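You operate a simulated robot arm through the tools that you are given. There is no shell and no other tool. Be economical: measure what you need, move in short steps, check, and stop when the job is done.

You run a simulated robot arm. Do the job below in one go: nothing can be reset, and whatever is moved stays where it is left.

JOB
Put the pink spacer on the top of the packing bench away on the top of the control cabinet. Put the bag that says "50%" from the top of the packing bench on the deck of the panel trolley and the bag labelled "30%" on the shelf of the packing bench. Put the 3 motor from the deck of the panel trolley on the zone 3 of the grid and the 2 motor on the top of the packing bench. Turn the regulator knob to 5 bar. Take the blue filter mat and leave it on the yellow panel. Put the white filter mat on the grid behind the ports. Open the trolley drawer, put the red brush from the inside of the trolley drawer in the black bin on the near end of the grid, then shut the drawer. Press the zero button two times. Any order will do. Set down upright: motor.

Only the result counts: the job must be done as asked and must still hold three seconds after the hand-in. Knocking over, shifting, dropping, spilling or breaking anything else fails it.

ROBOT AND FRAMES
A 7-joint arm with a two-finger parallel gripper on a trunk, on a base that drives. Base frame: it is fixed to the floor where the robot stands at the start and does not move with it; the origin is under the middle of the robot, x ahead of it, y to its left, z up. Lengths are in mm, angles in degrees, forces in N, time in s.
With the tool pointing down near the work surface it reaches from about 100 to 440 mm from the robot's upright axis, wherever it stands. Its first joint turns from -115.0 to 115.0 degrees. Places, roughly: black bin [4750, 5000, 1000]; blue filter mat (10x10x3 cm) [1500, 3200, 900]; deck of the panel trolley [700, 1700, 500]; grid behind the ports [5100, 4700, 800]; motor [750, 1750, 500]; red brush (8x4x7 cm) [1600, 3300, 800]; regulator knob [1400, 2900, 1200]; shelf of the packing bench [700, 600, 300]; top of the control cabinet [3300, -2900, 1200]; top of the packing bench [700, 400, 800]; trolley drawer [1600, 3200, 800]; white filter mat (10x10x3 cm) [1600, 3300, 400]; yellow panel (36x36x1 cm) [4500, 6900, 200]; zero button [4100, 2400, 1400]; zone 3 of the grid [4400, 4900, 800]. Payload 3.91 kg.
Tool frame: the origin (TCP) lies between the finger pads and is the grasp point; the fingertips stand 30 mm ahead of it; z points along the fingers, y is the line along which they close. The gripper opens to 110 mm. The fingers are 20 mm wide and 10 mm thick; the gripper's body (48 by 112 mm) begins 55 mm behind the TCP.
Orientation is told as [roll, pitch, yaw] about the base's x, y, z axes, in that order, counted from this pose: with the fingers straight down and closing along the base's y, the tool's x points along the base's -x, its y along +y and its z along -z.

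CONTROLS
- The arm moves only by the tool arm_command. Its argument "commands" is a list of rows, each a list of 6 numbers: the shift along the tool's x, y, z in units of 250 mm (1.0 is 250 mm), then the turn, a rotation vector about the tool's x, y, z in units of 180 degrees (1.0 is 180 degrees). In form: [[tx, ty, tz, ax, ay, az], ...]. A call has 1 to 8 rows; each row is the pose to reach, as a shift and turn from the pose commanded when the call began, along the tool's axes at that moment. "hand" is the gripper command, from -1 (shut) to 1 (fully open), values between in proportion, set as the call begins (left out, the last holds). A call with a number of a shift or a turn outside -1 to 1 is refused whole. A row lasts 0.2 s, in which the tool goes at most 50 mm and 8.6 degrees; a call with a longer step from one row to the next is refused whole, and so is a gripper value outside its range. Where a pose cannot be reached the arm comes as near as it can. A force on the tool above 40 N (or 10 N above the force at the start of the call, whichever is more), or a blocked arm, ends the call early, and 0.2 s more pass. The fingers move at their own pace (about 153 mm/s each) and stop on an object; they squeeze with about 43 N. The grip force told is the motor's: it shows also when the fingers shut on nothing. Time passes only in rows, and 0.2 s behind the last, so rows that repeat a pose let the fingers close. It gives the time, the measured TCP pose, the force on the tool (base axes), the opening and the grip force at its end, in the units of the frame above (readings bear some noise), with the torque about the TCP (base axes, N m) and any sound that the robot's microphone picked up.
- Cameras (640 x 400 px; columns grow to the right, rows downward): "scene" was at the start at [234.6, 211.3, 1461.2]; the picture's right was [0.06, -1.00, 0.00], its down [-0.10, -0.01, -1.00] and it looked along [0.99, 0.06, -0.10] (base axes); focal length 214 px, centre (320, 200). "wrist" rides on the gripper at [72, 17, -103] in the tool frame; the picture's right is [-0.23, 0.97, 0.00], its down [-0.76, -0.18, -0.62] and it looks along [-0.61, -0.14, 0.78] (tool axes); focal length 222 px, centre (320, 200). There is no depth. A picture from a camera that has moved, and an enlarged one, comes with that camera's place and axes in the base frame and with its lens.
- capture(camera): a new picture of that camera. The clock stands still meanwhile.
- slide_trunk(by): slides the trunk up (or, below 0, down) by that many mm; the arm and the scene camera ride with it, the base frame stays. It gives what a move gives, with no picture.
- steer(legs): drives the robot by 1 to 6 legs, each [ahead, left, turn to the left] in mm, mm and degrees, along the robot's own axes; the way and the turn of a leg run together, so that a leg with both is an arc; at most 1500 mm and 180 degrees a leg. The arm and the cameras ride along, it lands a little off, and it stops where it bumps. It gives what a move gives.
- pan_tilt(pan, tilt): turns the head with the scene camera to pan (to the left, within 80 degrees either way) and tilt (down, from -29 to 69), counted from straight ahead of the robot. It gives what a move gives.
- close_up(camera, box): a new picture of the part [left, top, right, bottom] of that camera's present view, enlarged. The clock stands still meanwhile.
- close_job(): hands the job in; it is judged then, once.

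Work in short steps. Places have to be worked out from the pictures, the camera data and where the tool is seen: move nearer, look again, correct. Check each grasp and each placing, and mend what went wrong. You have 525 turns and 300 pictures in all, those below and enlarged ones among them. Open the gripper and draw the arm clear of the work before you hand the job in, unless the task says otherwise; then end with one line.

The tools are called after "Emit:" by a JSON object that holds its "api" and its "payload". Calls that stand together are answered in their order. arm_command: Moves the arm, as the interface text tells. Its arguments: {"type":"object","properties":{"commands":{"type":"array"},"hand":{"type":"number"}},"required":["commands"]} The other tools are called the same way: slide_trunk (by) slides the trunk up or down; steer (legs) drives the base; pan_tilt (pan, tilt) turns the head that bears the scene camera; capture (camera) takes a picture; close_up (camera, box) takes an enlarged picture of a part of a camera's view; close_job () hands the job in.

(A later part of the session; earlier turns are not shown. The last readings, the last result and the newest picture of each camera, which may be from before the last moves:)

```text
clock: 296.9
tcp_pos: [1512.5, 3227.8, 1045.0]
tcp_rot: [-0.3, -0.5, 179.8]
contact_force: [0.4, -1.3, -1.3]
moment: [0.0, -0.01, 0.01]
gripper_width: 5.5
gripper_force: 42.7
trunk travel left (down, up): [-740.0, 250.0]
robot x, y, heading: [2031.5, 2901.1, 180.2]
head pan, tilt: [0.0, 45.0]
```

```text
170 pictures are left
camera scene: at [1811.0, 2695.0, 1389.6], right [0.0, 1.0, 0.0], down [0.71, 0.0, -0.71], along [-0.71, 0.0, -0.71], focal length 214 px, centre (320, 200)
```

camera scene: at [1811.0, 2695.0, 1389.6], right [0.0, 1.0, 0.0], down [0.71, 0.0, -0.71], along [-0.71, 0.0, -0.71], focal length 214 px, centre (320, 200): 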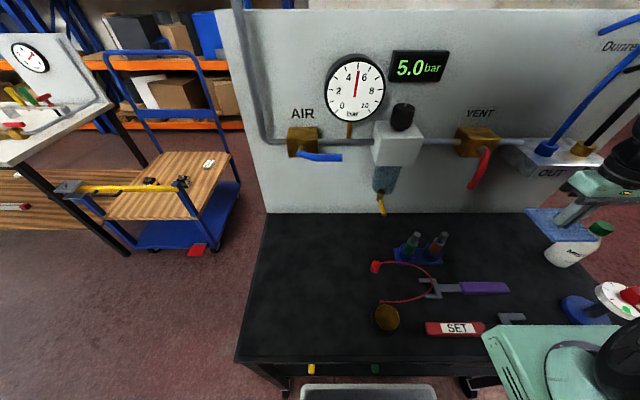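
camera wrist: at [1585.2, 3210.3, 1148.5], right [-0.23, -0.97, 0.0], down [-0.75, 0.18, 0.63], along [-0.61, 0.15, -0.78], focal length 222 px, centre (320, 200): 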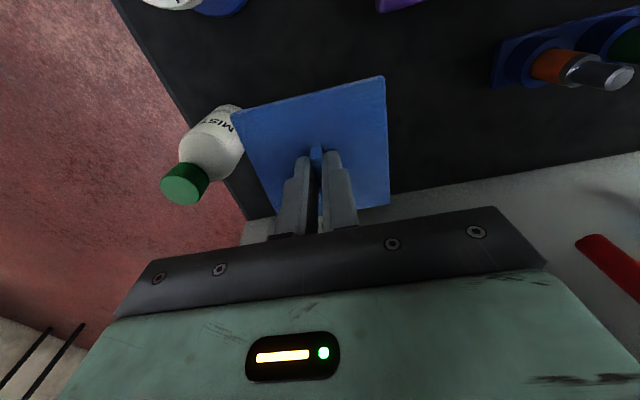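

The blue mat is held. I back out, turn to face +y and drive toward the yellow panel area.

Emit:
{"api": "steer", "payload": {"legs": [[-520, 0, 0], [0, 0, -90], [1400, 0, 0], [1300, 0, 0]]}}

Emit:
{"api": "pan_tilt", "payload": {"pan": -40, "tilt": 25}}

Emit:
{"api": "capture", "payload": {"camera": "scene"}}

```text
clock: 316.2
tcp_pos: [2876.7, 6077.3, 1044.6]
tcp_rot: [-0.3, -0.6, 89.9]
contact_force: [-0.5, 0.1, 0.3]
moment: [0.01, -0.02, 0.01]
gripper_width: 5.6
gripper_force: 43.1
trunk travel left (down, up): [-740.0, 250.0]
robot x, y, heading: [2548.6, 5556.2, 89.9]
head pan, tilt: [0.0, 45.0]
```

```text
clock: 317.3
tcp_pos: [2874.5, 6076.9, 1045.0]
tcp_rot: [-0.3, -0.6, 89.9]
contact_force: [0.4, 0.4, -0.2]
moment: [0.01, 0.01, -0.02]
gripper_width: 5.6
gripper_force: 43.6
trunk travel left (down, up): [-740.0, 250.0]
robot x, y, heading: [2547.1, 5554.3, 89.9]
head pan, tilt: [-40.0, 25.0]
```

```text
169 pictures are left
camera scene: at [2401.4, 5768.5, 1420.1], right [0.77, -0.64, 0.0], down [-0.27, -0.32, -0.91], along [0.58, 0.69, -0.42], focal length 214 px, centre (320, 200)
```

scene: 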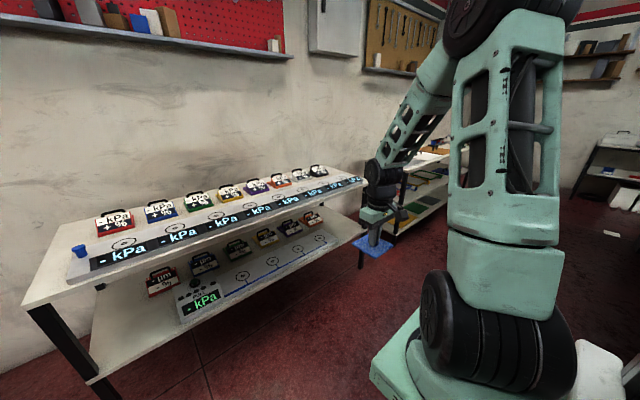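

I look further right to see what stands between the CNC table and the wall shelves.

Emit:
{"api": "pan_tilt", "payload": {"pan": -80, "tilt": 20}}

Emit:
{"api": "capture", "payload": {"camera": "scene"}}

```text
clock: 318.4
tcp_pos: [2875.5, 6076.8, 1044.5]
tcp_rot: [-0.3, -0.6, 89.9]
contact_force: [0.7, -0.1, 0.1]
moment: [-0.01, -0.04, 0.05]
gripper_width: 5.6
gripper_force: 43.0
trunk travel left (down, up): [-740.0, 250.0]
robot x, y, heading: [2549.3, 5556.5, 90.1]
head pan, tilt: [-80.0, 20.0]
```

```text
168 pictures are left
camera scene: at [2433.9, 5714.1, 1428.2], right [0.18, -0.98, 0.0], down [-0.34, -0.06, -0.94], along [0.93, 0.16, -0.34], focal length 214 px, centre (320, 200)
```

scene: 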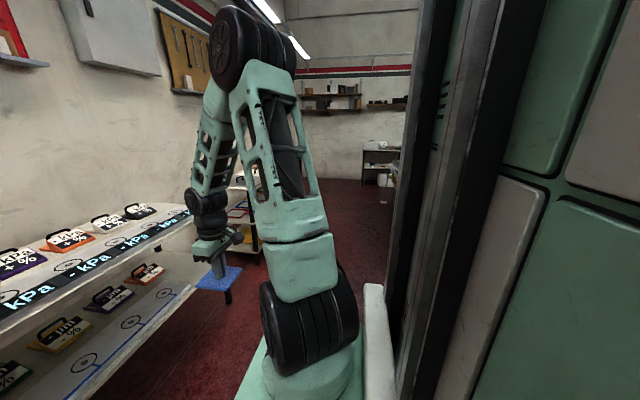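

My own column blocks that view. I turn to heading 0 to look along +x.

Emit:
{"api": "steer", "payload": {"legs": [[0, 0, -90]]}}

Emit:
{"api": "pan_tilt", "payload": {"pan": 10, "tilt": 22}}

Emit:
{"api": "capture", "payload": {"camera": "scene"}}

```text
clock: 322.7
tcp_pos: [3053.9, 5205.8, 1045.5]
tcp_rot: [-0.4, -0.6, -2.4]
contact_force: [-0.1, -0.4, -0.6]
moment: [-0.03, -0.01, 0.04]
gripper_width: 5.6
gripper_force: 43.0
trunk travel left (down, up): [-740.0, 250.0]
robot x, y, heading: [2546.8, 5556.8, -1.8]
head pan, tilt: [-80.0, 20.0]
```

```text
clock: 324.3
tcp_pos: [3054.8, 5206.6, 1045.6]
tcp_rot: [-0.3, -0.6, -2.3]
contact_force: [-0.5, -0.3, -0.1]
moment: [0.01, 0.0, 0.03]
gripper_width: 5.4
gripper_force: 42.9
trunk travel left (down, up): [-740.0, 250.0]
robot x, y, heading: [2545.0, 5553.2, -2.2]
head pan, tilt: [10.0, 22.0]
```

```text
167 pictures are left
camera scene: at [2789.1, 5767.6, 1425.0], right [0.13, -0.99, 0.0], down [-0.37, -0.05, -0.93], along [0.92, 0.12, -0.37], focal length 214 px, centre (320, 200)
```

scene: 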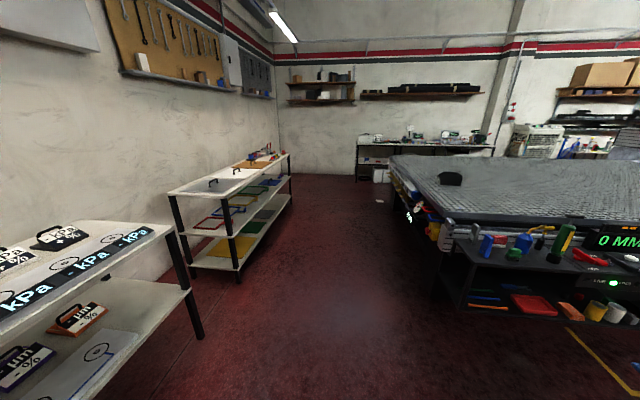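

The yellow panel lies on the bottom shelf (≈(4443,6902), z≈200), with the shelf above at z≈435, so I must go in with a strongly tilted hand. I turn back to face +y and strafe to x≈4350.

Emit:
{"api": "steer", "payload": {"legs": [[0, 0, 92], [60, -1000, 0], [0, -800, 0]]}}

Emit:
{"api": "pan_tilt", "payload": {"pan": 0, "tilt": 40}}

Emit:
{"api": "capture", "payload": {"camera": "scene"}}

```text
clock: 337.2
tcp_pos: [4669.4, 6120.9, 1044.8]
tcp_rot: [-0.3, -0.5, 89.4]
contact_force: [0.1, -0.4, -0.2]
moment: [0.0, -0.01, 0.01]
gripper_width: 5.5
gripper_force: 43.2
trunk travel left (down, up): [-740.0, 250.0]
robot x, y, heading: [4336.1, 5601.5, 89.4]
head pan, tilt: [10.0, 22.0]
```

```text
clock: 338.1
tcp_pos: [4670.3, 6120.2, 1045.1]
tcp_rot: [-0.3, -0.6, 89.3]
contact_force: [0.2, 0.0, 0.1]
moment: [-0.03, 0.01, -0.02]
gripper_width: 5.8
gripper_force: 42.7
trunk travel left (down, up): [-740.0, 250.0]
robot x, y, heading: [4335.1, 5600.5, 89.4]
head pan, tilt: [0.0, 40.0]
```

```text
166 pictures are left
camera scene: at [4133.7, 5831.4, 1396.9], right [1.0, -0.01, 0.0], down [-0.01, -0.64, -0.77], along [0.01, 0.77, -0.64], focal length 214 px, centre (320, 200)
```

scene: 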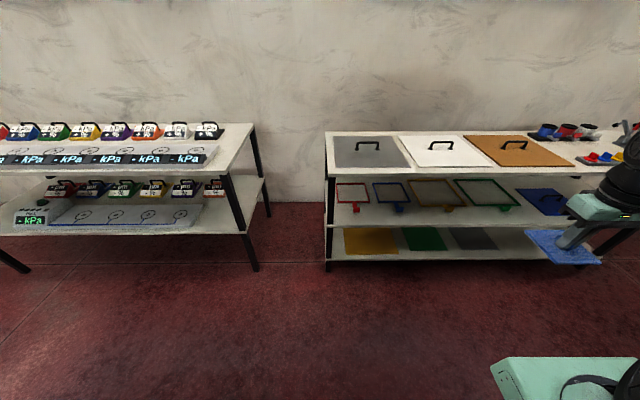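

I lower the trunk to see between the shelves.

Emit:
{"api": "slide_trunk", "payload": {"by": -400}}

Emit:
{"api": "slide_trunk", "payload": {"by": -200}}

Emit:
{"api": "pan_tilt", "payload": {"pan": 0, "tilt": 30}}

Emit:
{"api": "capture", "payload": {"camera": "scene"}}

```text
clock: 341.9
tcp_pos: [4669.5, 6120.2, 645.9]
tcp_rot: [-0.3, -0.7, 89.3]
contact_force: [-0.5, 0.5, -0.1]
moment: [0.02, 0.01, -0.04]
gripper_width: 6.0
gripper_force: 43.2
trunk travel left (down, up): [-340.0, 650.0]
robot x, y, heading: [4337.7, 5596.8, 89.5]
head pan, tilt: [0.0, 40.0]
```

```text
clock: 344.1
tcp_pos: [4670.0, 6120.6, 446.5]
tcp_rot: [-0.4, -0.6, 89.3]
contact_force: [-0.1, -0.4, -0.5]
moment: [-0.02, 0.03, 0.0]
gripper_width: 5.8
gripper_force: 43.0
trunk travel left (down, up): [-140.0, 850.0]
robot x, y, heading: [4336.5, 5601.5, 89.6]
head pan, tilt: [0.0, 40.0]
```

```text
clock: 344.8
tcp_pos: [4670.0, 6121.1, 444.8]
tcp_rot: [-0.4, -0.6, 89.3]
contact_force: [-0.2, 0.1, 0.8]
moment: [0.01, -0.02, -0.05]
gripper_width: 5.6
gripper_force: 42.9
trunk travel left (down, up): [-140.0, 850.0]
robot x, y, heading: [4336.5, 5600.7, 89.7]
head pan, tilt: [0.0, 30.0]
```

```text
165 pictures are left
camera scene: at [4133.8, 5836.7, 812.1], right [1.0, -0.01, 0.0], down [0.0, -0.5, -0.87], along [0.01, 0.87, -0.5], focal length 214 px, centre (320, 200)
```

scene: 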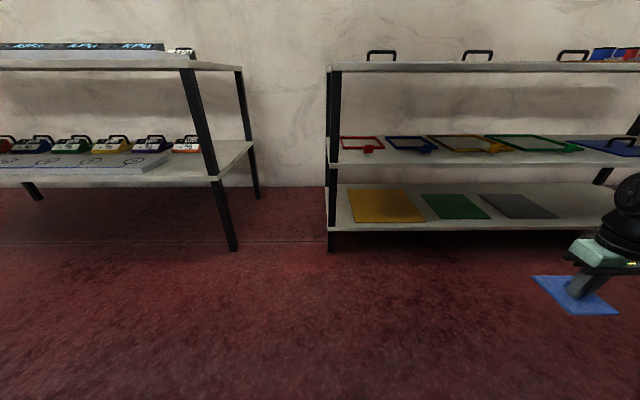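

Shelf gap is z 186–472, front edge y≈6706; the panel spans x≈4316–4659, y≈6700–7060. I tilt the hand 60° forward here, in free space, before driving in.

Emit:
{"api": "arm_command", "payload": {"commands": [[-0.087, 0.09, 0.05, 0, -0.0417, 0], [-0.174, 0.18, 0.12, 0, -0.0833, 0], [-0.261, 0.27, 0.2, 0, -0.125, 0], [-0.348, 0.36, 0.28, 0, -0.1667, 0], [-0.435, 0.45, 0.36, 0, -0.2083, 0], [-0.522, 0.54, 0.44, 0, -0.25, 0], [-0.609, 0.63, 0.51, 0, -0.2917, 0], [-0.696, 0.72, 0.58, 0, -0.3333, 0]]}}

Emit:
{"api": "capture", "payload": {"camera": "scene"}}

Emit:
{"api": "capture", "payload": {"camera": "wrist"}}

```text
clock: 346.6
tcp_pos: [4492.3, 6298.5, 302.0]
tcp_rot: [-0.7, -60.8, 89.7]
contact_force: [-0.5, 0.5, 0.4]
moment: [-0.05, -0.05, 0.03]
gripper_width: 5.6
gripper_force: 43.1
trunk travel left (down, up): [-140.0, 850.0]
robot x, y, heading: [4335.7, 5600.4, 89.6]
head pan, tilt: [0.0, 30.0]
```

```text
164 pictures are left
camera scene: at [4133.9, 5836.8, 812.2], right [1.0, -0.01, 0.0], down [0.0, -0.5, -0.87], along [0.01, 0.87, -0.5], focal length 214 px, centre (320, 200)
```

scene: 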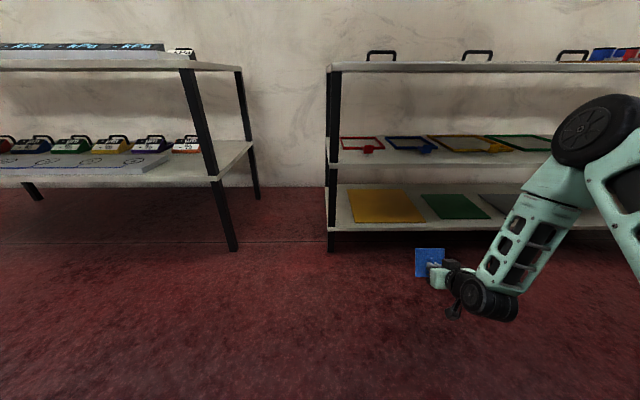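

```text
163 pictures are left
camera wrist: at [4473.2, 6173.0, 290.9], right [-0.97, 0.12, 0.19], down [0.17, -0.17, 0.97], along [0.15, 0.98, 0.15], focal length 222 px, centre (320, 200)
```

wrist: 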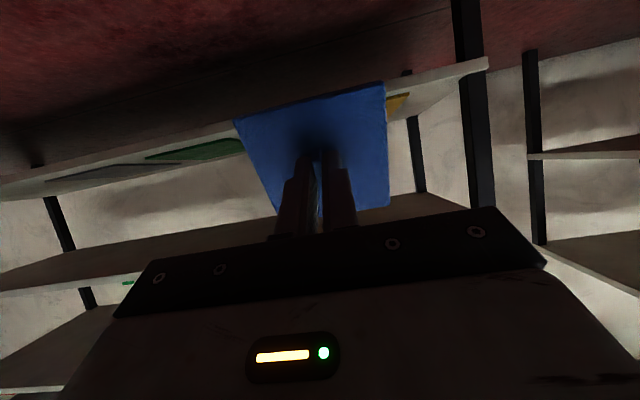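

The elbow stands quite far forward and could meet the shelves, so I stretch the arm further out (keeping the robot farther away) and look again.

Emit:
{"api": "arm_command", "payload": {"commands": [[-0.058, 0, 0.105, 0, 0, 0], [-0.117, 0, 0.21, 0, 0, 0], [-0.175, 0, 0.314, 0, 0, 0], [-0.234, 0, 0.419, 0, 0, 0], [-0.234, 0, 0.419, 0, 0, 0]]}}

Emit:
{"api": "capture", "payload": {"camera": "scene"}}

```text
clock: 347.8
tcp_pos: [4493.1, 6418.3, 301.9]
tcp_rot: [-0.6, -60.6, 89.9]
contact_force: [0.0, -0.2, -0.1]
moment: [-0.01, -0.01, -0.02]
gripper_width: 5.4
gripper_force: 43.4
trunk travel left (down, up): [-140.0, 850.0]
robot x, y, heading: [4335.6, 5597.7, 89.4]
head pan, tilt: [0.0, 30.0]
```

```text
162 pictures are left
camera scene: at [4133.8, 5836.8, 812.1], right [1.0, -0.01, 0.0], down [0.0, -0.5, -0.87], along [0.01, 0.87, -0.5], focal length 214 px, centre (320, 200)
```

scene: 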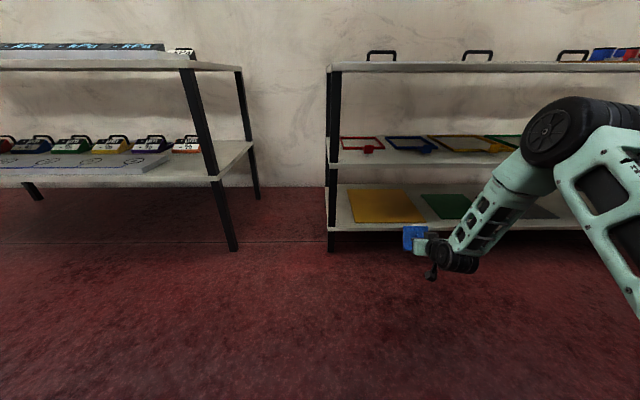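

Elbow to hand distance grows (≈230 mm now). I stretch 90 mm more.

Emit:
{"api": "arm_command", "payload": {"commands": [[-0.06, 0, 0.105, 0, 0, 0], [-0.117, 0, 0.21, 0, 0, 0], [-0.176, 0, 0.314, 0, 0, 0], [-0.176, 0, 0.314, 0, 0, 0]]}}

Emit:
{"api": "capture", "payload": {"camera": "scene"}}

```text
clock: 348.8
tcp_pos: [4493.5, 6505.6, 300.8]
tcp_rot: [-0.7, -60.6, 89.8]
contact_force: [0.0, 0.1, -0.4]
moment: [-0.04, -0.01, -0.01]
gripper_width: 5.5
gripper_force: 42.8
trunk travel left (down, up): [-140.0, 850.0]
robot x, y, heading: [4338.3, 5601.9, 89.4]
head pan, tilt: [0.0, 30.0]
```

```text
161 pictures are left
camera scene: at [4133.8, 5836.8, 812.1], right [1.0, -0.01, 0.0], down [0.0, -0.5, -0.87], along [0.01, 0.87, -0.5], focal length 214 px, centre (320, 200)
```

scene: 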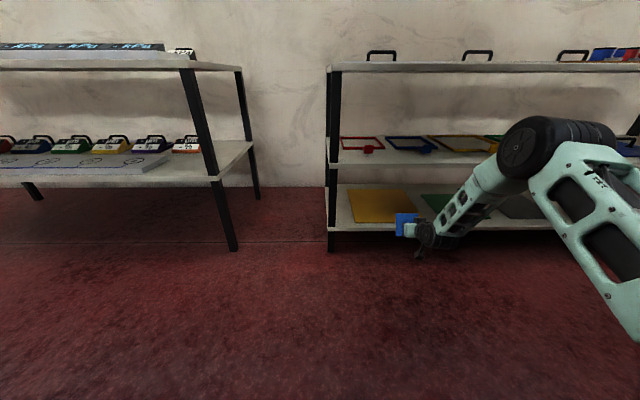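

Now the elbow is 275 mm behind the hand. I drive ahead 285 mm so the mat comes above the panel.

Emit:
{"api": "steer", "payload": {"legs": [[200, 0, 0]]}}

Emit:
{"api": "capture", "payload": {"camera": "scene"}}

```text
clock: 350.4
tcp_pos: [4495.0, 6703.8, 300.5]
tcp_rot: [-0.4, -60.7, 89.8]
contact_force: [-0.2, -0.5, 0.0]
moment: [0.0, 0.0, 0.02]
gripper_width: 5.8
gripper_force: 43.2
trunk travel left (down, up): [-140.0, 850.0]
robot x, y, heading: [4336.3, 5802.7, 89.5]
head pan, tilt: [0.0, 30.0]
```

```text
160 pictures are left
camera scene: at [4135.1, 6035.3, 812.1], right [1.0, -0.01, 0.0], down [0.0, -0.5, -0.87], along [0.01, 0.87, -0.5], focal length 214 px, centre (320, 200)
```

scene: 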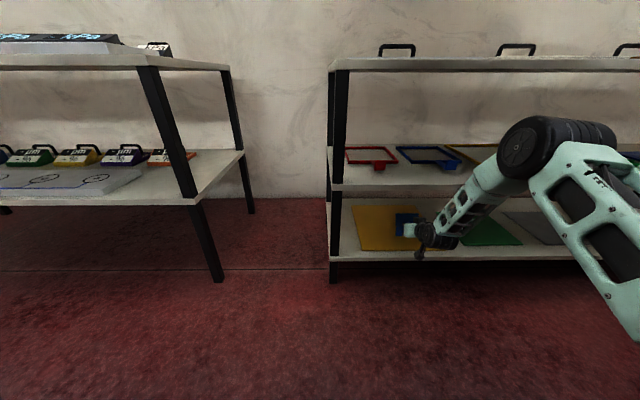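

As predicted, clear. I advance the last 85 mm.

Emit:
{"api": "steer", "payload": {"legs": [[85, 0, 0]]}}

Emit:
{"api": "capture", "payload": {"camera": "scene"}}

Emit:
{"api": "capture", "payload": {"camera": "wrist"}}

```text
clock: 351.4
tcp_pos: [4494.1, 6789.0, 301.0]
tcp_rot: [-0.5, -60.7, 89.9]
contact_force: [-0.4, 0.2, 0.2]
moment: [0.0, 0.0, -0.03]
gripper_width: 5.7
gripper_force: 43.3
trunk travel left (down, up): [-140.0, 850.0]
robot x, y, heading: [4337.0, 5881.0, 89.6]
head pan, tilt: [0.0, 30.0]
```

```text
159 pictures are left
camera scene: at [4135.7, 6120.3, 812.1], right [1.0, -0.01, 0.0], down [0.0, -0.5, -0.87], along [0.01, 0.87, -0.5], focal length 214 px, centre (320, 200)
```

scene: 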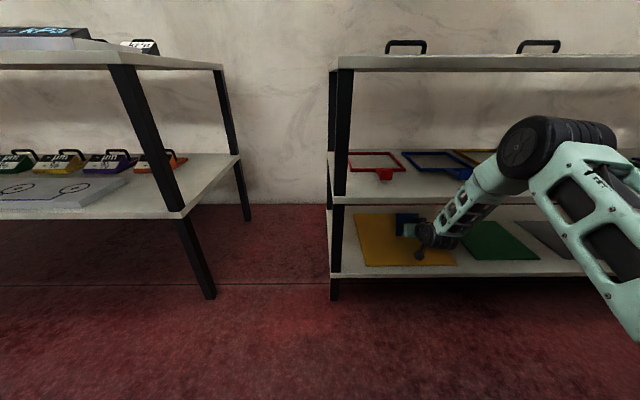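

```text
158 pictures are left
camera wrist: at [4475.7, 6663.8, 289.2], right [-0.97, 0.12, 0.19], down [0.17, -0.17, 0.97], along [0.15, 0.98, 0.15], focal length 222 px, centre (320, 200)
```

wrist: 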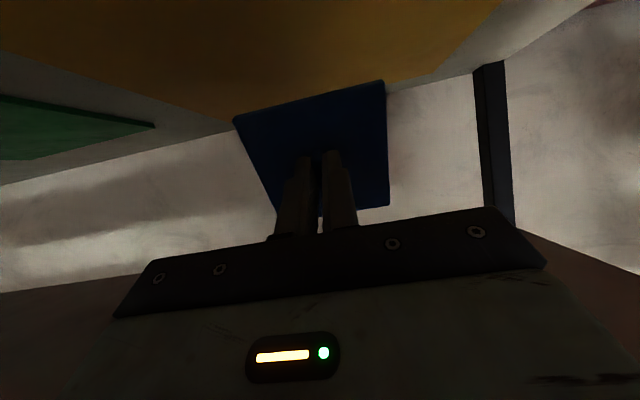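

The mat hangs above the panel. I lower with the trunk in small steps, watching the force.

Emit:
{"api": "slide_trunk", "payload": {"by": -25}}

Emit:
{"api": "slide_trunk", "payload": {"by": -12}}

Emit:
{"api": "capture", "payload": {"camera": "wrist"}}

```text
clock: 352.2
tcp_pos: [4494.0, 6788.4, 275.5]
tcp_rot: [-0.7, -60.6, 89.9]
contact_force: [-0.1, -0.5, 0.1]
moment: [-0.05, 0.0, 0.02]
gripper_width: 5.7
gripper_force: 42.6
trunk travel left (down, up): [-115.0, 875.0]
robot x, y, heading: [4337.2, 5890.2, 89.6]
head pan, tilt: [0.0, 30.0]
```

```text
clock: 352.8
tcp_pos: [4493.7, 6790.5, 264.8]
tcp_rot: [-0.6, -60.5, 89.9]
contact_force: [0.3, 0.9, 0.0]
moment: [0.0, 0.01, -0.03]
gripper_width: 5.6
gripper_force: 42.1
trunk travel left (down, up): [-103.0, 887.0]
robot x, y, heading: [4335.5, 5884.0, 89.4]
head pan, tilt: [0.0, 30.0]
```

```text
157 pictures are left
camera wrist: at [4475.7, 6663.8, 252.2], right [-0.97, 0.12, 0.19], down [0.17, -0.17, 0.97], along [0.15, 0.98, 0.15], focal length 222 px, centre (320, 200)
```

wrist: 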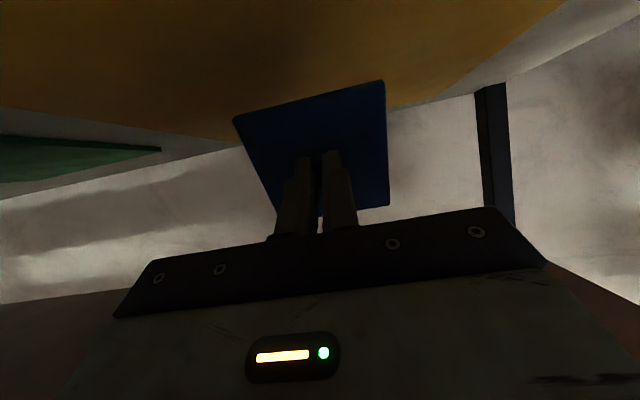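

Not touching yet; I lower a bit more.

Emit:
{"api": "slide_trunk", "payload": {"by": -8}}

Emit:
{"api": "slide_trunk", "payload": {"by": -6}}

```text
clock: 353.3
tcp_pos: [4494.7, 6790.5, 255.4]
tcp_rot: [-0.6, -60.5, 90.0]
contact_force: [0.5, -0.2, 0.6]
moment: [-0.01, 0.01, -0.01]
gripper_width: 5.4
gripper_force: 43.1
trunk travel left (down, up): [-95.0, 895.0]
robot x, y, heading: [4337.3, 5889.0, 89.6]
head pan, tilt: [0.0, 30.0]
```

```text
clock: 353.9
tcp_pos: [4493.8, 6789.6, 250.1]
tcp_rot: [-0.6, -60.6, 89.9]
contact_force: [-0.5, 0.4, 0.5]
moment: [-0.01, -0.01, -0.02]
gripper_width: 5.4
gripper_force: 43.0
trunk travel left (down, up): [-89.0, 901.0]
robot x, y, heading: [4338.7, 5885.9, 89.6]
head pan, tilt: [0.0, 30.0]
```

Emit:
{"api": "close_up", "payload": {"camera": "scene", "box": [330, 180, 490, 280]}}

Emit:
{"api": "slide_trunk", "payload": {"by": -5}}

```text
4.00 times, centred on (410, 230) of scene
camera zoom: at [4135.7, 6120.2, 761.1], right [1.0, -0.01, 0.0], down [0.0, -0.5, -0.87], along [0.01, 0.87, -0.5], focal length 858 px, centre (-40, 80)
```

zoom: 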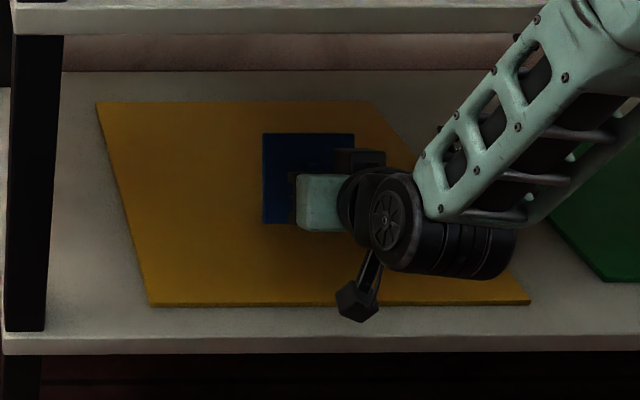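

```text
clock: 354.4
tcp_pos: [4493.6, 6788.5, 246.0]
tcp_rot: [-0.6, -60.6, 89.9]
contact_force: [-0.3, 0.8, -0.3]
moment: [0.01, -0.01, -0.01]
gripper_width: 5.8
gripper_force: 42.8
trunk travel left (down, up): [-84.0, 906.0]
robot x, y, heading: [4337.4, 5884.8, 89.8]
head pan, tilt: [0.0, 30.0]
```

Still free. I keep lowering in small steps.

Emit:
{"api": "slide_trunk", "payload": {"by": -6}}

Emit:
{"api": "slide_trunk", "payload": {"by": -6}}

Emit:
{"api": "capture", "payload": {"camera": "wrist"}}

```text
clock: 355.0
tcp_pos: [4494.1, 6789.1, 238.9]
tcp_rot: [-0.6, -60.7, 89.9]
contact_force: [-0.1, -0.9, 0.1]
moment: [0.0, 0.01, 0.01]
gripper_width: 5.6
gripper_force: 43.4
trunk travel left (down, up): [-78.0, 912.0]
robot x, y, heading: [4339.1, 5886.3, 89.4]
head pan, tilt: [0.0, 30.0]
```

```text
clock: 355.5
tcp_pos: [4494.1, 6789.3, 233.8]
tcp_rot: [-0.6, -60.6, 89.9]
contact_force: [-0.2, 0.3, 0.4]
moment: [-0.03, -0.02, 0.02]
gripper_width: 5.6
gripper_force: 43.4
trunk travel left (down, up): [-72.0, 918.0]
robot x, y, heading: [4337.7, 5886.9, 89.8]
head pan, tilt: [0.0, 30.0]
```

```text
155 pictures are left
camera wrist: at [4475.7, 6663.8, 221.2], right [-0.97, 0.12, 0.19], down [0.17, -0.17, 0.97], along [0.15, 0.98, 0.15], focal length 222 px, centre (320, 200)
```

wrist: 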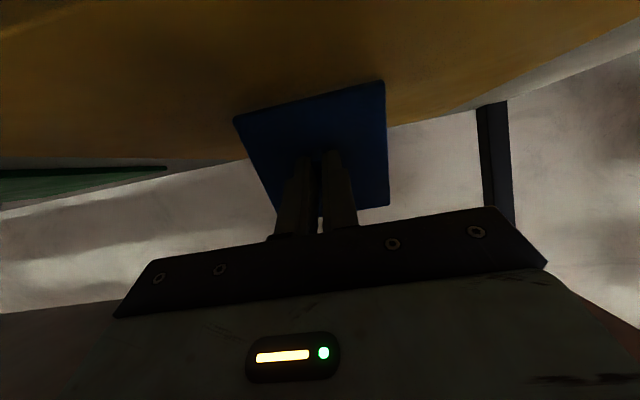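

By the wrist picture the panel top is ≈185 and the mat's edge ≈182–190. I lower another few millimetres.

Emit:
{"api": "slide_trunk", "payload": {"by": -4}}

Emit:
{"api": "slide_trunk", "payload": {"by": -4}}

Emit:
{"api": "capture", "payload": {"camera": "wrist"}}

```text
clock: 356.1
tcp_pos: [4495.0, 6790.9, 233.0]
tcp_rot: [-0.6, -60.9, 89.9]
contact_force: [-0.2, -1.6, 13.5]
moment: [0.1, 0.09, 0.03]
gripper_width: 5.8
gripper_force: 43.1
trunk travel left (down, up): [-68.0, 922.0]
robot x, y, heading: [4337.1, 5882.1, 90.0]
head pan, tilt: [0.0, 30.0]
```

```text
clock: 356.5
tcp_pos: [4494.9, 6792.5, 230.9]
tcp_rot: [-0.6, -61.4, 90.0]
contact_force: [0.7, 1.7, 8.2]
moment: [0.13, 0.12, 0.05]
gripper_width: 5.5
gripper_force: 43.2
trunk travel left (down, up): [-65.0, 925.0]
robot x, y, heading: [4337.1, 5887.6, 89.5]
head pan, tilt: [0.0, 30.0]
stopped: the force on the tool passed its limit (the readings are from after the stop); the commanded pose is now the measured one
```

```text
154 pictures are left
camera wrist: at [4475.8, 6666.8, 218.3], right [-0.97, 0.12, 0.19], down [0.17, -0.18, 0.97], along [0.15, 0.98, 0.16], focal length 222 px, centre (320, 200)
```

wrist: 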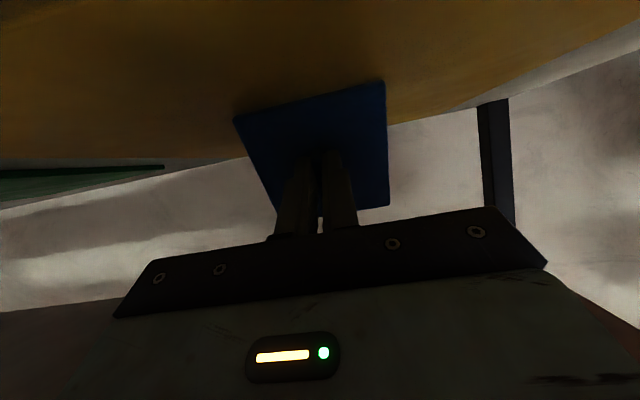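

Contact. I open the fingers so the mat falls forward flat onto the panel, then look.

Emit:
{"api": "arm_command", "payload": {"commands": [[0, 0, 0, 0, 0, 0], [0, 0, 0, 0, 0, 0], [0, 0, 0, 0, 0, 0], [0, 0, 0, 0, 0, 0]], "hand": -0.3}}

Emit:
{"api": "capture", "payload": {"camera": "wrist"}}

Emit:
{"api": "close_up", "payload": {"camera": "scene", "box": [330, 180, 490, 280]}}

```text
clock: 357.5
tcp_pos: [4495.0, 6790.6, 229.8]
tcp_rot: [-0.6, -61.0, 90.0]
contact_force: [0.4, 0.7, 0.5]
moment: [0.01, 0.01, 0.01]
gripper_width: 38.6
gripper_force: 0.2
trunk travel left (down, up): [-65.0, 925.0]
robot x, y, heading: [4337.7, 5886.0, 89.5]
head pan, tilt: [0.0, 30.0]
```

```text
153 pictures are left
camera wrist: at [4475.8, 6665.7, 217.1], right [-0.97, 0.12, 0.19], down [0.17, -0.18, 0.97], along [0.15, 0.98, 0.15], focal length 222 px, centre (320, 200)
```

wrist: 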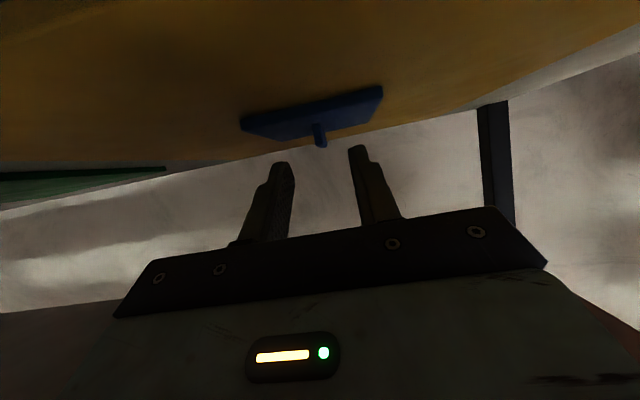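

```text
4.00 times, centred on (410, 230) of scene
camera zoom: at [4135.7, 6120.1, 737.2], right [1.0, -0.01, 0.0], down [0.0, -0.5, -0.87], along [0.01, 0.87, -0.5], focal length 858 px, centre (-40, 80)
```

zoom: 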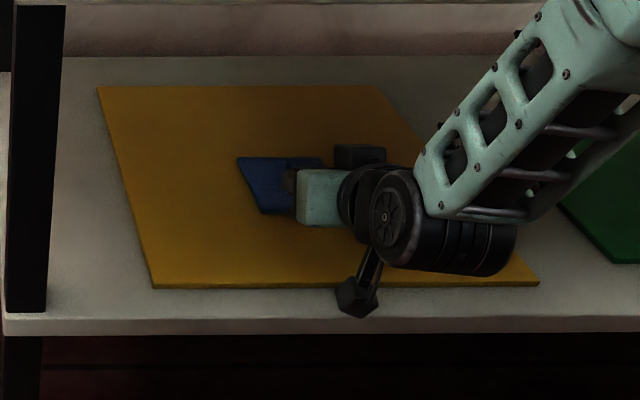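

The mat lies flat on the yellow panel. I raise slightly and back straight out.

Emit:
{"api": "slide_trunk", "payload": {"by": 30}}

Emit:
{"api": "steer", "payload": {"legs": [[-350, 0, 0]]}}

Emit:
{"api": "capture", "payload": {"camera": "scene"}}

```text
clock: 358.2
tcp_pos: [4495.2, 6791.2, 260.1]
tcp_rot: [-0.6, -61.2, 89.9]
contact_force: [-0.7, 0.1, -0.3]
moment: [0.04, -0.01, 0.01]
gripper_width: 38.6
gripper_force: 0.1
trunk travel left (down, up): [-95.0, 895.0]
robot x, y, heading: [4338.7, 5882.6, 89.4]
head pan, tilt: [0.0, 30.0]
```

```text
clock: 360.5
tcp_pos: [4480.1, 6467.8, 260.4]
tcp_rot: [-0.6, -61.0, 90.6]
contact_force: [0.8, -0.1, -0.1]
moment: [0.07, 0.02, -0.02]
gripper_width: 38.5
gripper_force: 0.0
trunk travel left (down, up): [-95.0, 895.0]
robot x, y, heading: [4332.7, 5561.8, 90.3]
head pan, tilt: [0.0, 30.0]
stopped in leg 1: the robot was blocked; the commanded pose is now the measured one
```

```text
151 pictures are left
camera scene: at [4129.9, 5792.6, 767.2], right [1.0, 0.0, 0.0], down [0.0, -0.5, -0.87], along [0.0, 0.87, -0.5], focal length 214 px, centre (320, 200)
```

scene: 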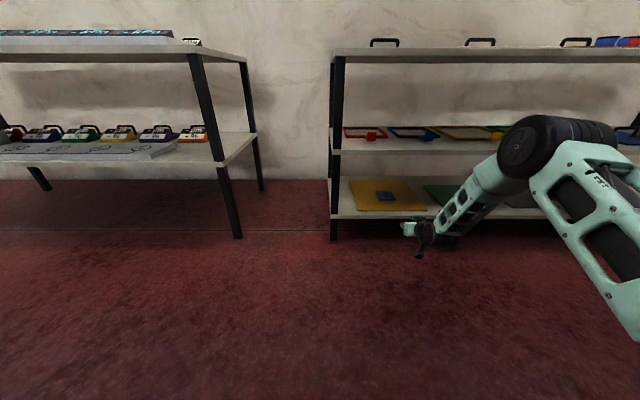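

The blue mat is on the yellow panel. I was stopped behind (y≈5560), so I move ahead a little and fold the arm in.

Emit:
{"api": "steer", "payload": {"legs": [[70, 0, -0.5]]}}

Emit:
{"api": "arm_command", "payload": {"commands": [[0.006, 0, -0.15, 0, 0, 0], [0.013, 0, -0.3, 0, 0, 0], [0.019, 0, -0.45, 0, 0, 0], [0.025, 0, -0.6, 0, 0, 0], [0.032, 0, -0.75, 0, 0, 0], [0.038, 0, -0.894, 0, 0, 0]]}}

Emit:
{"api": "arm_command", "payload": {"commands": [[0.02, 0, -0.07, 0, 0.042, 0], [0.04, 0, -0.14, 0, 0.085, 0], [0.06, 0, -0.21, 0, 0.127, 0], [0.08, 0, -0.28, 0, 0.169, 0], [0.1, 0, -0.35, 0, 0.212, 0], [0.12, 0, -0.42, 0, 0.254, 0], [0.13, 0, -0.49, 0, 0.297, 0], [0.145, 0, -0.56, 0, 0.339, 0]]}}

```text
clock: 361.5
tcp_pos: [4488.7, 6536.6, 261.1]
tcp_rot: [-0.6, -61.0, 90.1]
contact_force: [-0.3, 0.0, 0.6]
moment: [0.03, -0.04, 0.03]
gripper_width: 38.5
gripper_force: 0.1
trunk travel left (down, up): [-95.0, 895.0]
robot x, y, heading: [4334.1, 5626.6, 89.6]
head pan, tilt: [0.0, 30.0]
```

```text
clock: 362.9
tcp_pos: [4487.1, 6336.2, 359.6]
tcp_rot: [-0.6, -61.3, 90.1]
contact_force: [0.0, 0.1, -0.4]
moment: [0.04, -0.03, -0.01]
gripper_width: 38.5
gripper_force: 0.3
trunk travel left (down, up): [-95.0, 895.0]
robot x, y, heading: [4333.0, 5628.4, 89.6]
head pan, tilt: [0.0, 30.0]
```

```text
clock: 364.7
tcp_pos: [4484.2, 6196.1, 396.2]
tcp_rot: [-0.3, 0.0, 89.6]
contact_force: [0.1, 0.0, 0.3]
moment: [0.01, 0.02, -0.02]
gripper_width: 38.6
gripper_force: 0.0
trunk travel left (down, up): [-95.0, 895.0]
robot x, y, heading: [4336.5, 5632.2, 89.6]
head pan, tilt: [0.0, 30.0]
```

Arm folded. I raise the trunk and drive out to view the CNC grid from the aisle.

Emit:
{"api": "slide_trunk", "payload": {"by": 400}}

Emit:
{"api": "slide_trunk", "payload": {"by": 150}}

Emit:
{"api": "steer", "payload": {"legs": [[0, 1400, 0], [0, 200, 0], [0, 0, -90], [0, -950, 0]]}}

Emit:
{"api": "pan_tilt", "payload": {"pan": 0, "tilt": 20}}

Emit:
{"api": "capture", "payload": {"camera": "scene"}}

```text
clock: 368.5
tcp_pos: [4484.0, 6196.9, 794.9]
tcp_rot: [-0.3, -0.1, 89.6]
contact_force: [0.1, -0.6, -0.1]
moment: [-0.01, 0.02, 0.02]
gripper_width: 38.4
gripper_force: 0.2
trunk travel left (down, up): [-495.0, 495.0]
robot x, y, heading: [4335.5, 5626.7, 89.4]
head pan, tilt: [0.0, 30.0]
```

```text
clock: 370.2
tcp_pos: [4484.6, 6196.6, 944.9]
tcp_rot: [-0.3, -0.1, 89.6]
contact_force: [-0.2, 0.1, 0.5]
moment: [0.01, 0.02, -0.04]
gripper_width: 38.5
gripper_force: 0.0
trunk travel left (down, up): [-645.0, 345.0]
robot x, y, heading: [4336.7, 5628.0, 89.6]
head pan, tilt: [0.0, 30.0]
```

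```text
clock: 386.7
tcp_pos: [3279.4, 4545.0, 946.7]
tcp_rot: [-0.4, -0.1, -2.4]
contact_force: [-0.2, 0.2, -0.8]
moment: [0.02, 0.01, 0.02]
gripper_width: 38.8
gripper_force: 0.0
trunk travel left (down, up): [-645.0, 345.0]
robot x, y, heading: [2722.2, 4716.8, -2.5]
head pan, tilt: [0.0, 30.0]
```

```text
clock: 387.4
tcp_pos: [3279.7, 4546.0, 945.4]
tcp_rot: [-0.3, -0.1, -2.4]
contact_force: [-0.7, -0.4, 0.4]
moment: [0.01, 0.0, -0.01]
gripper_width: 38.8
gripper_force: 0.0
trunk travel left (down, up): [-645.0, 345.0]
robot x, y, heading: [2718.7, 4716.9, -2.4]
head pan, tilt: [0.0, 20.0]
```

```text
150 pictures are left
camera scene: at [2961.9, 4909.8, 1333.2], right [-0.04, -1.0, 0.0], down [-0.34, 0.01, -0.94], along [0.94, -0.04, -0.34], focal length 214 px, centre (320, 200)
```

scene: 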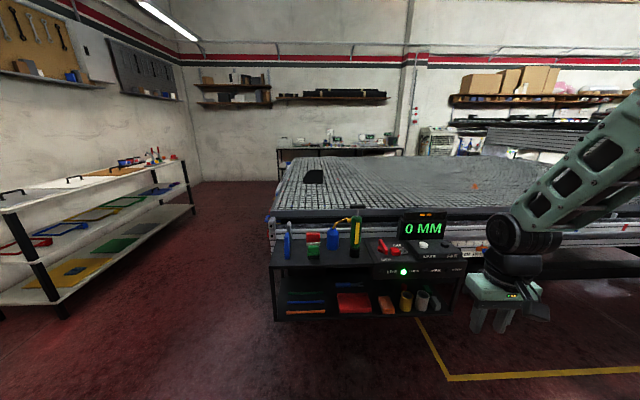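

I can see the grid, the black bin on it and a cart in front. I enlarge the grid.

Emit:
{"api": "close_up", "payload": {"camera": "scene", "box": [260, 140, 500, 290]}}

```text
2.67 times, centred on (380, 215) of scene
camera zoom: at [2961.9, 4909.8, 1333.2], right [-0.04, -1.0, 0.0], down [-0.34, 0.01, -0.94], along [0.94, -0.04, -0.34], focal length 572 px, centre (160, 160)
```

zoom: 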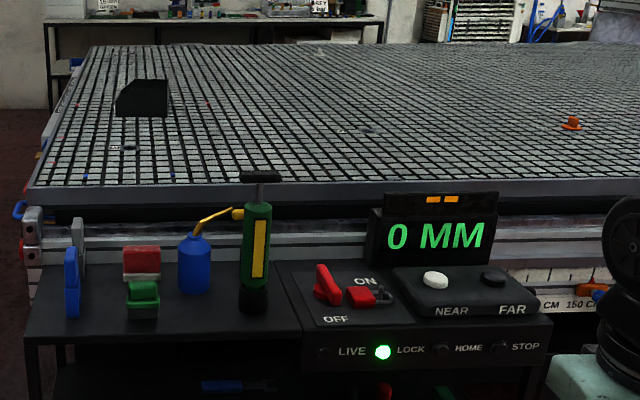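

I raise the camera and move closer to see zones and ports on the grid.

Emit:
{"api": "slide_trunk", "payload": {"by": 340}}

Emit:
{"api": "steer", "payload": {"legs": [[750, 30, 2]]}}

Emit:
{"api": "pan_tilt", "payload": {"pan": 0, "tilt": 30}}

Emit:
{"api": "capture", "payload": {"camera": "scene"}}

```text
clock: 390.8
tcp_pos: [3280.2, 4544.7, 1285.7]
tcp_rot: [-0.3, -0.1, -2.4]
contact_force: [-0.2, -0.6, 0.1]
moment: [0.0, 0.0, 0.01]
gripper_width: 38.7
gripper_force: 0.0
trunk travel left (down, up): [-985.0, 5.0]
robot x, y, heading: [2717.4, 4715.2, -2.4]
head pan, tilt: [0.0, 20.0]
```

```text
clock: 394.8
tcp_pos: [4019.4, 4585.6, 1287.0]
tcp_rot: [-0.3, -0.1, 0.1]
contact_force: [-0.1, -0.7, -0.3]
moment: [0.01, 0.0, -0.02]
gripper_width: 38.6
gripper_force: 0.0
trunk travel left (down, up): [-985.0, 5.0]
robot x, y, heading: [3447.7, 4734.2, 0.0]
head pan, tilt: [0.0, 20.0]
```

```text
clock: 395.5
tcp_pos: [4018.4, 4585.5, 1285.5]
tcp_rot: [-0.3, -0.1, 0.0]
contact_force: [-0.7, 0.1, -0.8]
moment: [-0.01, 0.01, -0.03]
gripper_width: 38.4
gripper_force: 0.1
trunk travel left (down, up): [-985.0, 5.0]
robot x, y, heading: [3451.9, 4730.8, 0.0]
head pan, tilt: [0.0, 30.0]
```

```text
148 pictures are left
camera scene: at [3683.2, 4936.3, 1657.3], right [0.0, -1.0, 0.0], down [-0.5, 0.0, -0.87], along [0.87, 0.0, -0.5], focal length 214 px, centre (320, 200)
```

scene: 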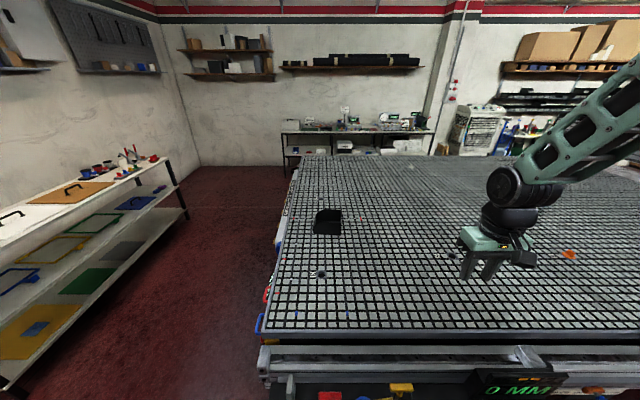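

I enlarge the near-left part of the grid.

Emit:
{"api": "close_up", "payload": {"camera": "scene", "box": [255, 200, 415, 340]}}

Emit:
{"api": "close_up", "payload": {"camera": "scene", "box": [400, 200, 640, 340]}}

```text
2.86 times, centred on (335, 270) of scene
camera zoom: at [3683.2, 4936.3, 1657.3], right [0.0, -1.0, 0.0], down [-0.5, 0.0, -0.87], along [0.87, 0.0, -0.5], focal length 613 px, centre (277, 0)
```

zoom: 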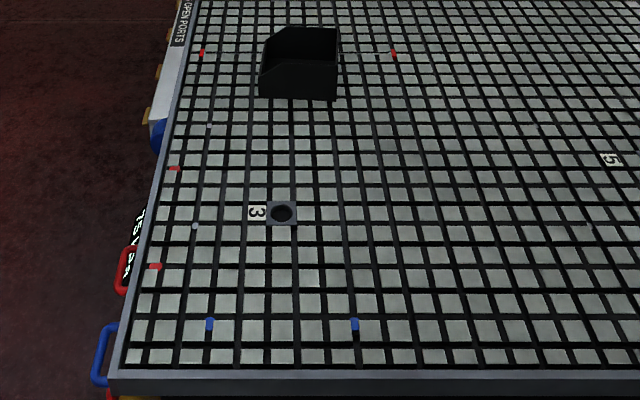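

```text
2.67 times, centred on (520, 270) of scene
camera zoom: at [3683.2, 4936.3, 1657.3], right [0.0, -1.0, 0.0], down [-0.5, 0.0, -0.87], along [0.87, 0.0, -0.5], focal length 572 px, centre (-213, 13)
```

zoom: 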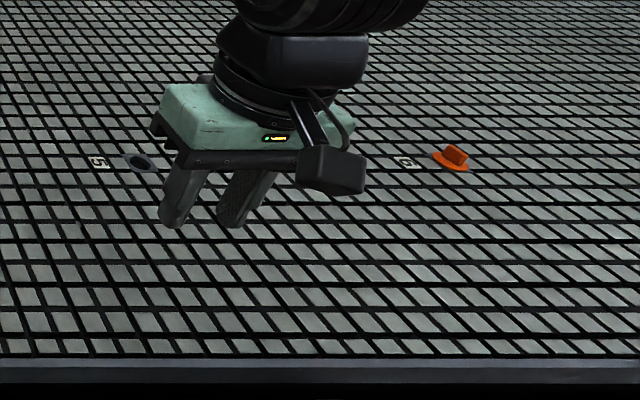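

Port 3 (zone 3) is at ≈(4391,4931), the bin ≈(4693,4888). With the trunk high I first do the zero button: drive along the CNC front to y≈2450.

Emit:
{"api": "steer", "payload": {"legs": [[-300, 0, 0], [0, -1150, 0], [0, -1100, 0]]}}

Emit:
{"api": "pan_tilt", "payload": {"pan": 0, "tilt": 20}}

Emit:
{"api": "capture", "payload": {"camera": "scene"}}

```text
clock: 408.2
tcp_pos: [3717.4, 2333.2, 1284.9]
tcp_rot: [-0.3, -0.2, 0.3]
contact_force: [-0.3, 0.3, -0.8]
moment: [0.02, 0.0, 0.04]
gripper_width: 38.6
gripper_force: 0.1
trunk travel left (down, up): [-985.0, 5.0]
robot x, y, heading: [3149.8, 2477.5, 0.5]
head pan, tilt: [0.0, 30.0]
```

```text
clock: 408.9
tcp_pos: [3716.9, 2333.4, 1286.4]
tcp_rot: [-0.4, 0.0, 0.2]
contact_force: [-0.3, -0.2, -1.1]
moment: [-0.01, 0.0, -0.02]
gripper_width: 38.4
gripper_force: 0.0
trunk travel left (down, up): [-985.0, 5.0]
robot x, y, heading: [3148.8, 2478.9, 0.3]
head pan, tilt: [0.0, 20.0]
```

```text
145 pictures are left
camera scene: at [3383.5, 2684.2, 1673.2], right [0.0, -1.0, 0.0], down [-0.34, 0.0, -0.94], along [0.94, 0.0, -0.34], focal length 214 px, centre (320, 200)
```

scene: 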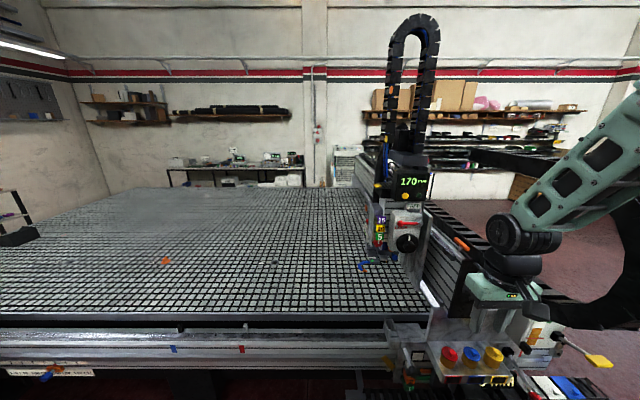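

I enlarge the spindle head and the gantry end with the buttons.

Emit:
{"api": "close_up", "payload": {"camera": "scene", "box": [340, 160, 460, 280]}}

Emit:
{"api": "close_up", "payload": {"camera": "scene", "box": [380, 300, 620, 400]}}

```text
3.33 times, centred on (400, 220) of scene
camera zoom: at [3383.5, 2684.2, 1673.2], right [0.0, -1.0, 0.0], down [-0.34, 0.0, -0.94], along [0.94, 0.0, -0.34], focal length 715 px, centre (53, 133)
```

zoom: 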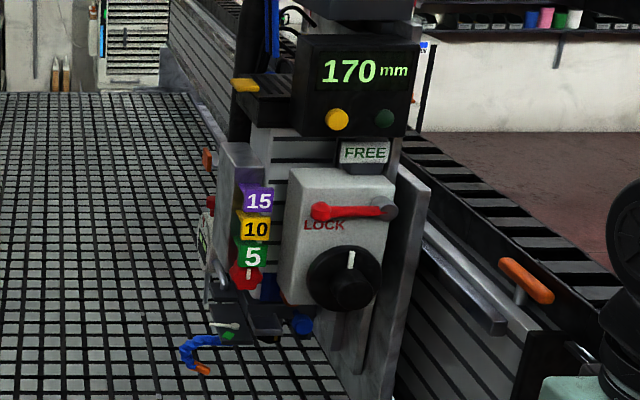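

```text
2.67 times, centred on (500, 350) of scene
camera zoom: at [3383.5, 2684.2, 1673.2], right [0.0, -1.0, 0.0], down [-0.34, 0.0, -0.94], along [0.94, 0.0, -0.34], focal length 572 px, centre (-160, -200)
```

zoom: 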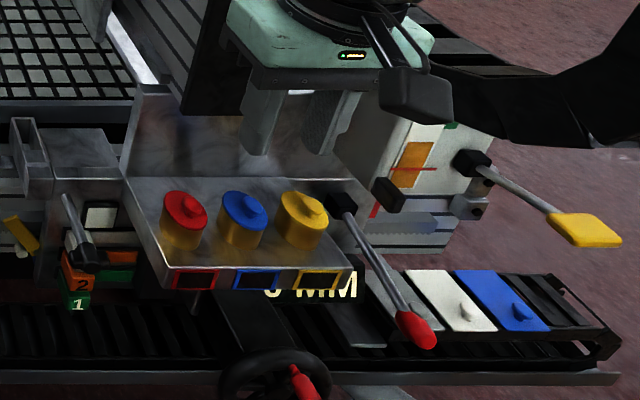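

The head's display box "170 mm" carries a yellow and a green button near (4095,2380,1430), facing me. I tilt the hand to horizontal, fingers shut, while still clear.

Emit:
{"api": "arm_command", "payload": {"commands": [[-0.03, 0, -0.06, 0, -0.0417, 0], [-0.06, 0, -0.12, 0, -0.0833, 0], [-0.09, 0, -0.18, 0, -0.125, 0], [-0.12, 0, -0.24, 0, -0.1667, 0], [-0.15, 0, -0.3, 0, -0.2083, 0], [-0.18, 0, -0.36, 0, -0.25, 0]], "hand": -1}}

```text
clock: 410.4
tcp_pos: [3770.8, 2358.8, 1379.8]
tcp_rot: [-0.6, -45.1, 3.6]
contact_force: [-0.3, -6.8, 0.1]
moment: [0.41, 0.09, 0.39]
gripper_width: 0.1
gripper_force: 37.7
out of reach, approached as far as the arm can: row 5, 6
trunk travel left (down, up): [-985.0, 5.0]
robot x, y, heading: [3148.9, 2480.5, 0.1]
head pan, tilt: [0.0, 20.0]
```

A small side force shows. I look where the hand is.

Emit:
{"api": "capture", "payload": {"camera": "scene"}}

Emit:
{"api": "capture", "payload": {"camera": "wrist"}}

```text
142 pictures are left
camera scene: at [3383.5, 2686.0, 1673.1], right [0.0, -1.0, 0.0], down [-0.34, 0.0, -0.94], along [0.94, 0.0, -0.34], focal length 214 px, centre (320, 200)
```

scene: 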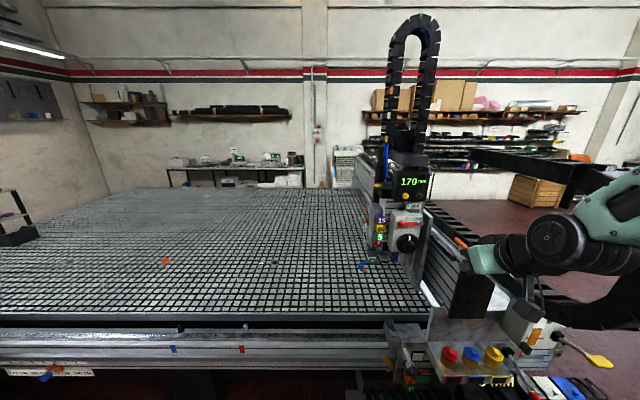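

```text
141 pictures are left
camera wrist: at [3645.8, 2368.0, 1403.0], right [0.11, 0.98, 0.15], down [0.1, -0.17, 0.98], along [0.99, -0.09, -0.12], focal length 222 px, centre (320, 200)
```

wrist: 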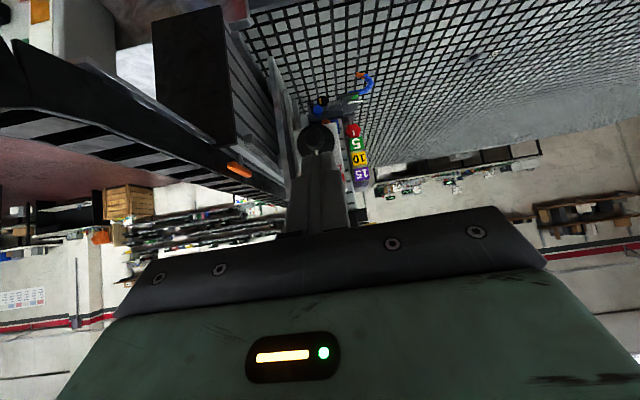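

Nothing seems to be touching. I re-measure with a still row.

Emit:
{"api": "arm_command", "payload": {"commands": [[0, 0, 0, 0, 0, 0]]}}

```text
clock: 410.8
tcp_pos: [3769.8, 2333.2, 1380.0]
tcp_rot: [-0.3, -45.1, 0.5]
contact_force: [-0.1, -0.2, -0.6]
moment: [0.03, -0.01, -0.01]
gripper_width: 0.1
gripper_force: 37.7
trunk travel left (down, up): [-985.0, 5.0]
robot x, y, heading: [3145.8, 2478.7, 0.4]
head pan, tilt: [0.0, 20.0]
```

I finish the tilt to horizontal.

Emit:
{"api": "arm_command", "payload": {"commands": [[-0.042, 0.007, -0.005, 0, -0.0417, 0], [-0.085, 0.013, -0.009, 0, -0.0833, 0], [-0.127, 0.02, -0.014, 0, -0.125, 0], [-0.17, 0.027, -0.019, 0, -0.1667, 0], [-0.212, 0.033, -0.023, 0, -0.2083, 0], [-0.255, 0.04, -0.028, 0, -0.25, 0], [-0.255, 0.04, -0.028, 0, -0.25, 0]]}}

Emit:
{"api": "capture", "payload": {"camera": "wrist"}}

Emit:
{"api": "capture", "payload": {"camera": "scene"}}

```text
clock: 412.4
tcp_pos: [3855.6, 2342.0, 1434.5]
tcp_rot: [-121.1, -89.7, 121.3]
contact_force: [0.0, 0.1, -0.9]
moment: [-0.05, 0.0, 0.02]
gripper_width: 0.0
gripper_force: 37.9
out of reach, approached as far as the arm can: row 1, 2, 3, 4, 5, 6, 7
trunk travel left (down, up): [-985.0, 5.0]
robot x, y, heading: [3147.7, 2476.5, 0.3]
head pan, tilt: [0.0, 20.0]
```

```text
140 pictures are left
camera wrist: at [3751.5, 2356.9, 1361.4], right [0.0, 0.97, 0.22], down [-0.63, -0.18, 0.76], along [0.78, -0.14, 0.61], focal length 222 px, centre (320, 200)
```

wrist: 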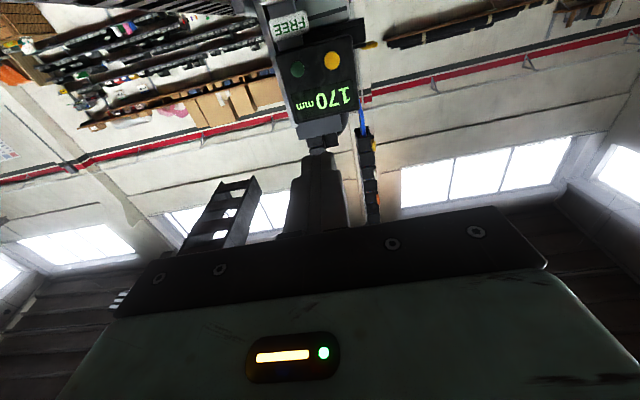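

```text
139 pictures are left
camera scene: at [3383.8, 2684.0, 1673.2], right [0.0, -1.0, 0.0], down [-0.34, 0.0, -0.94], along [0.94, 0.0, -0.34], focal length 214 px, centre (320, 200)
```

scene: 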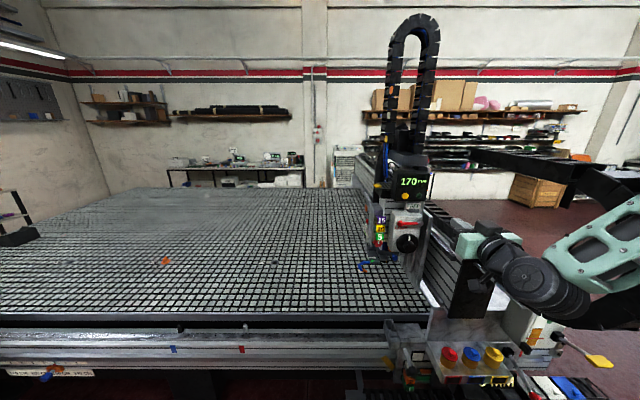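

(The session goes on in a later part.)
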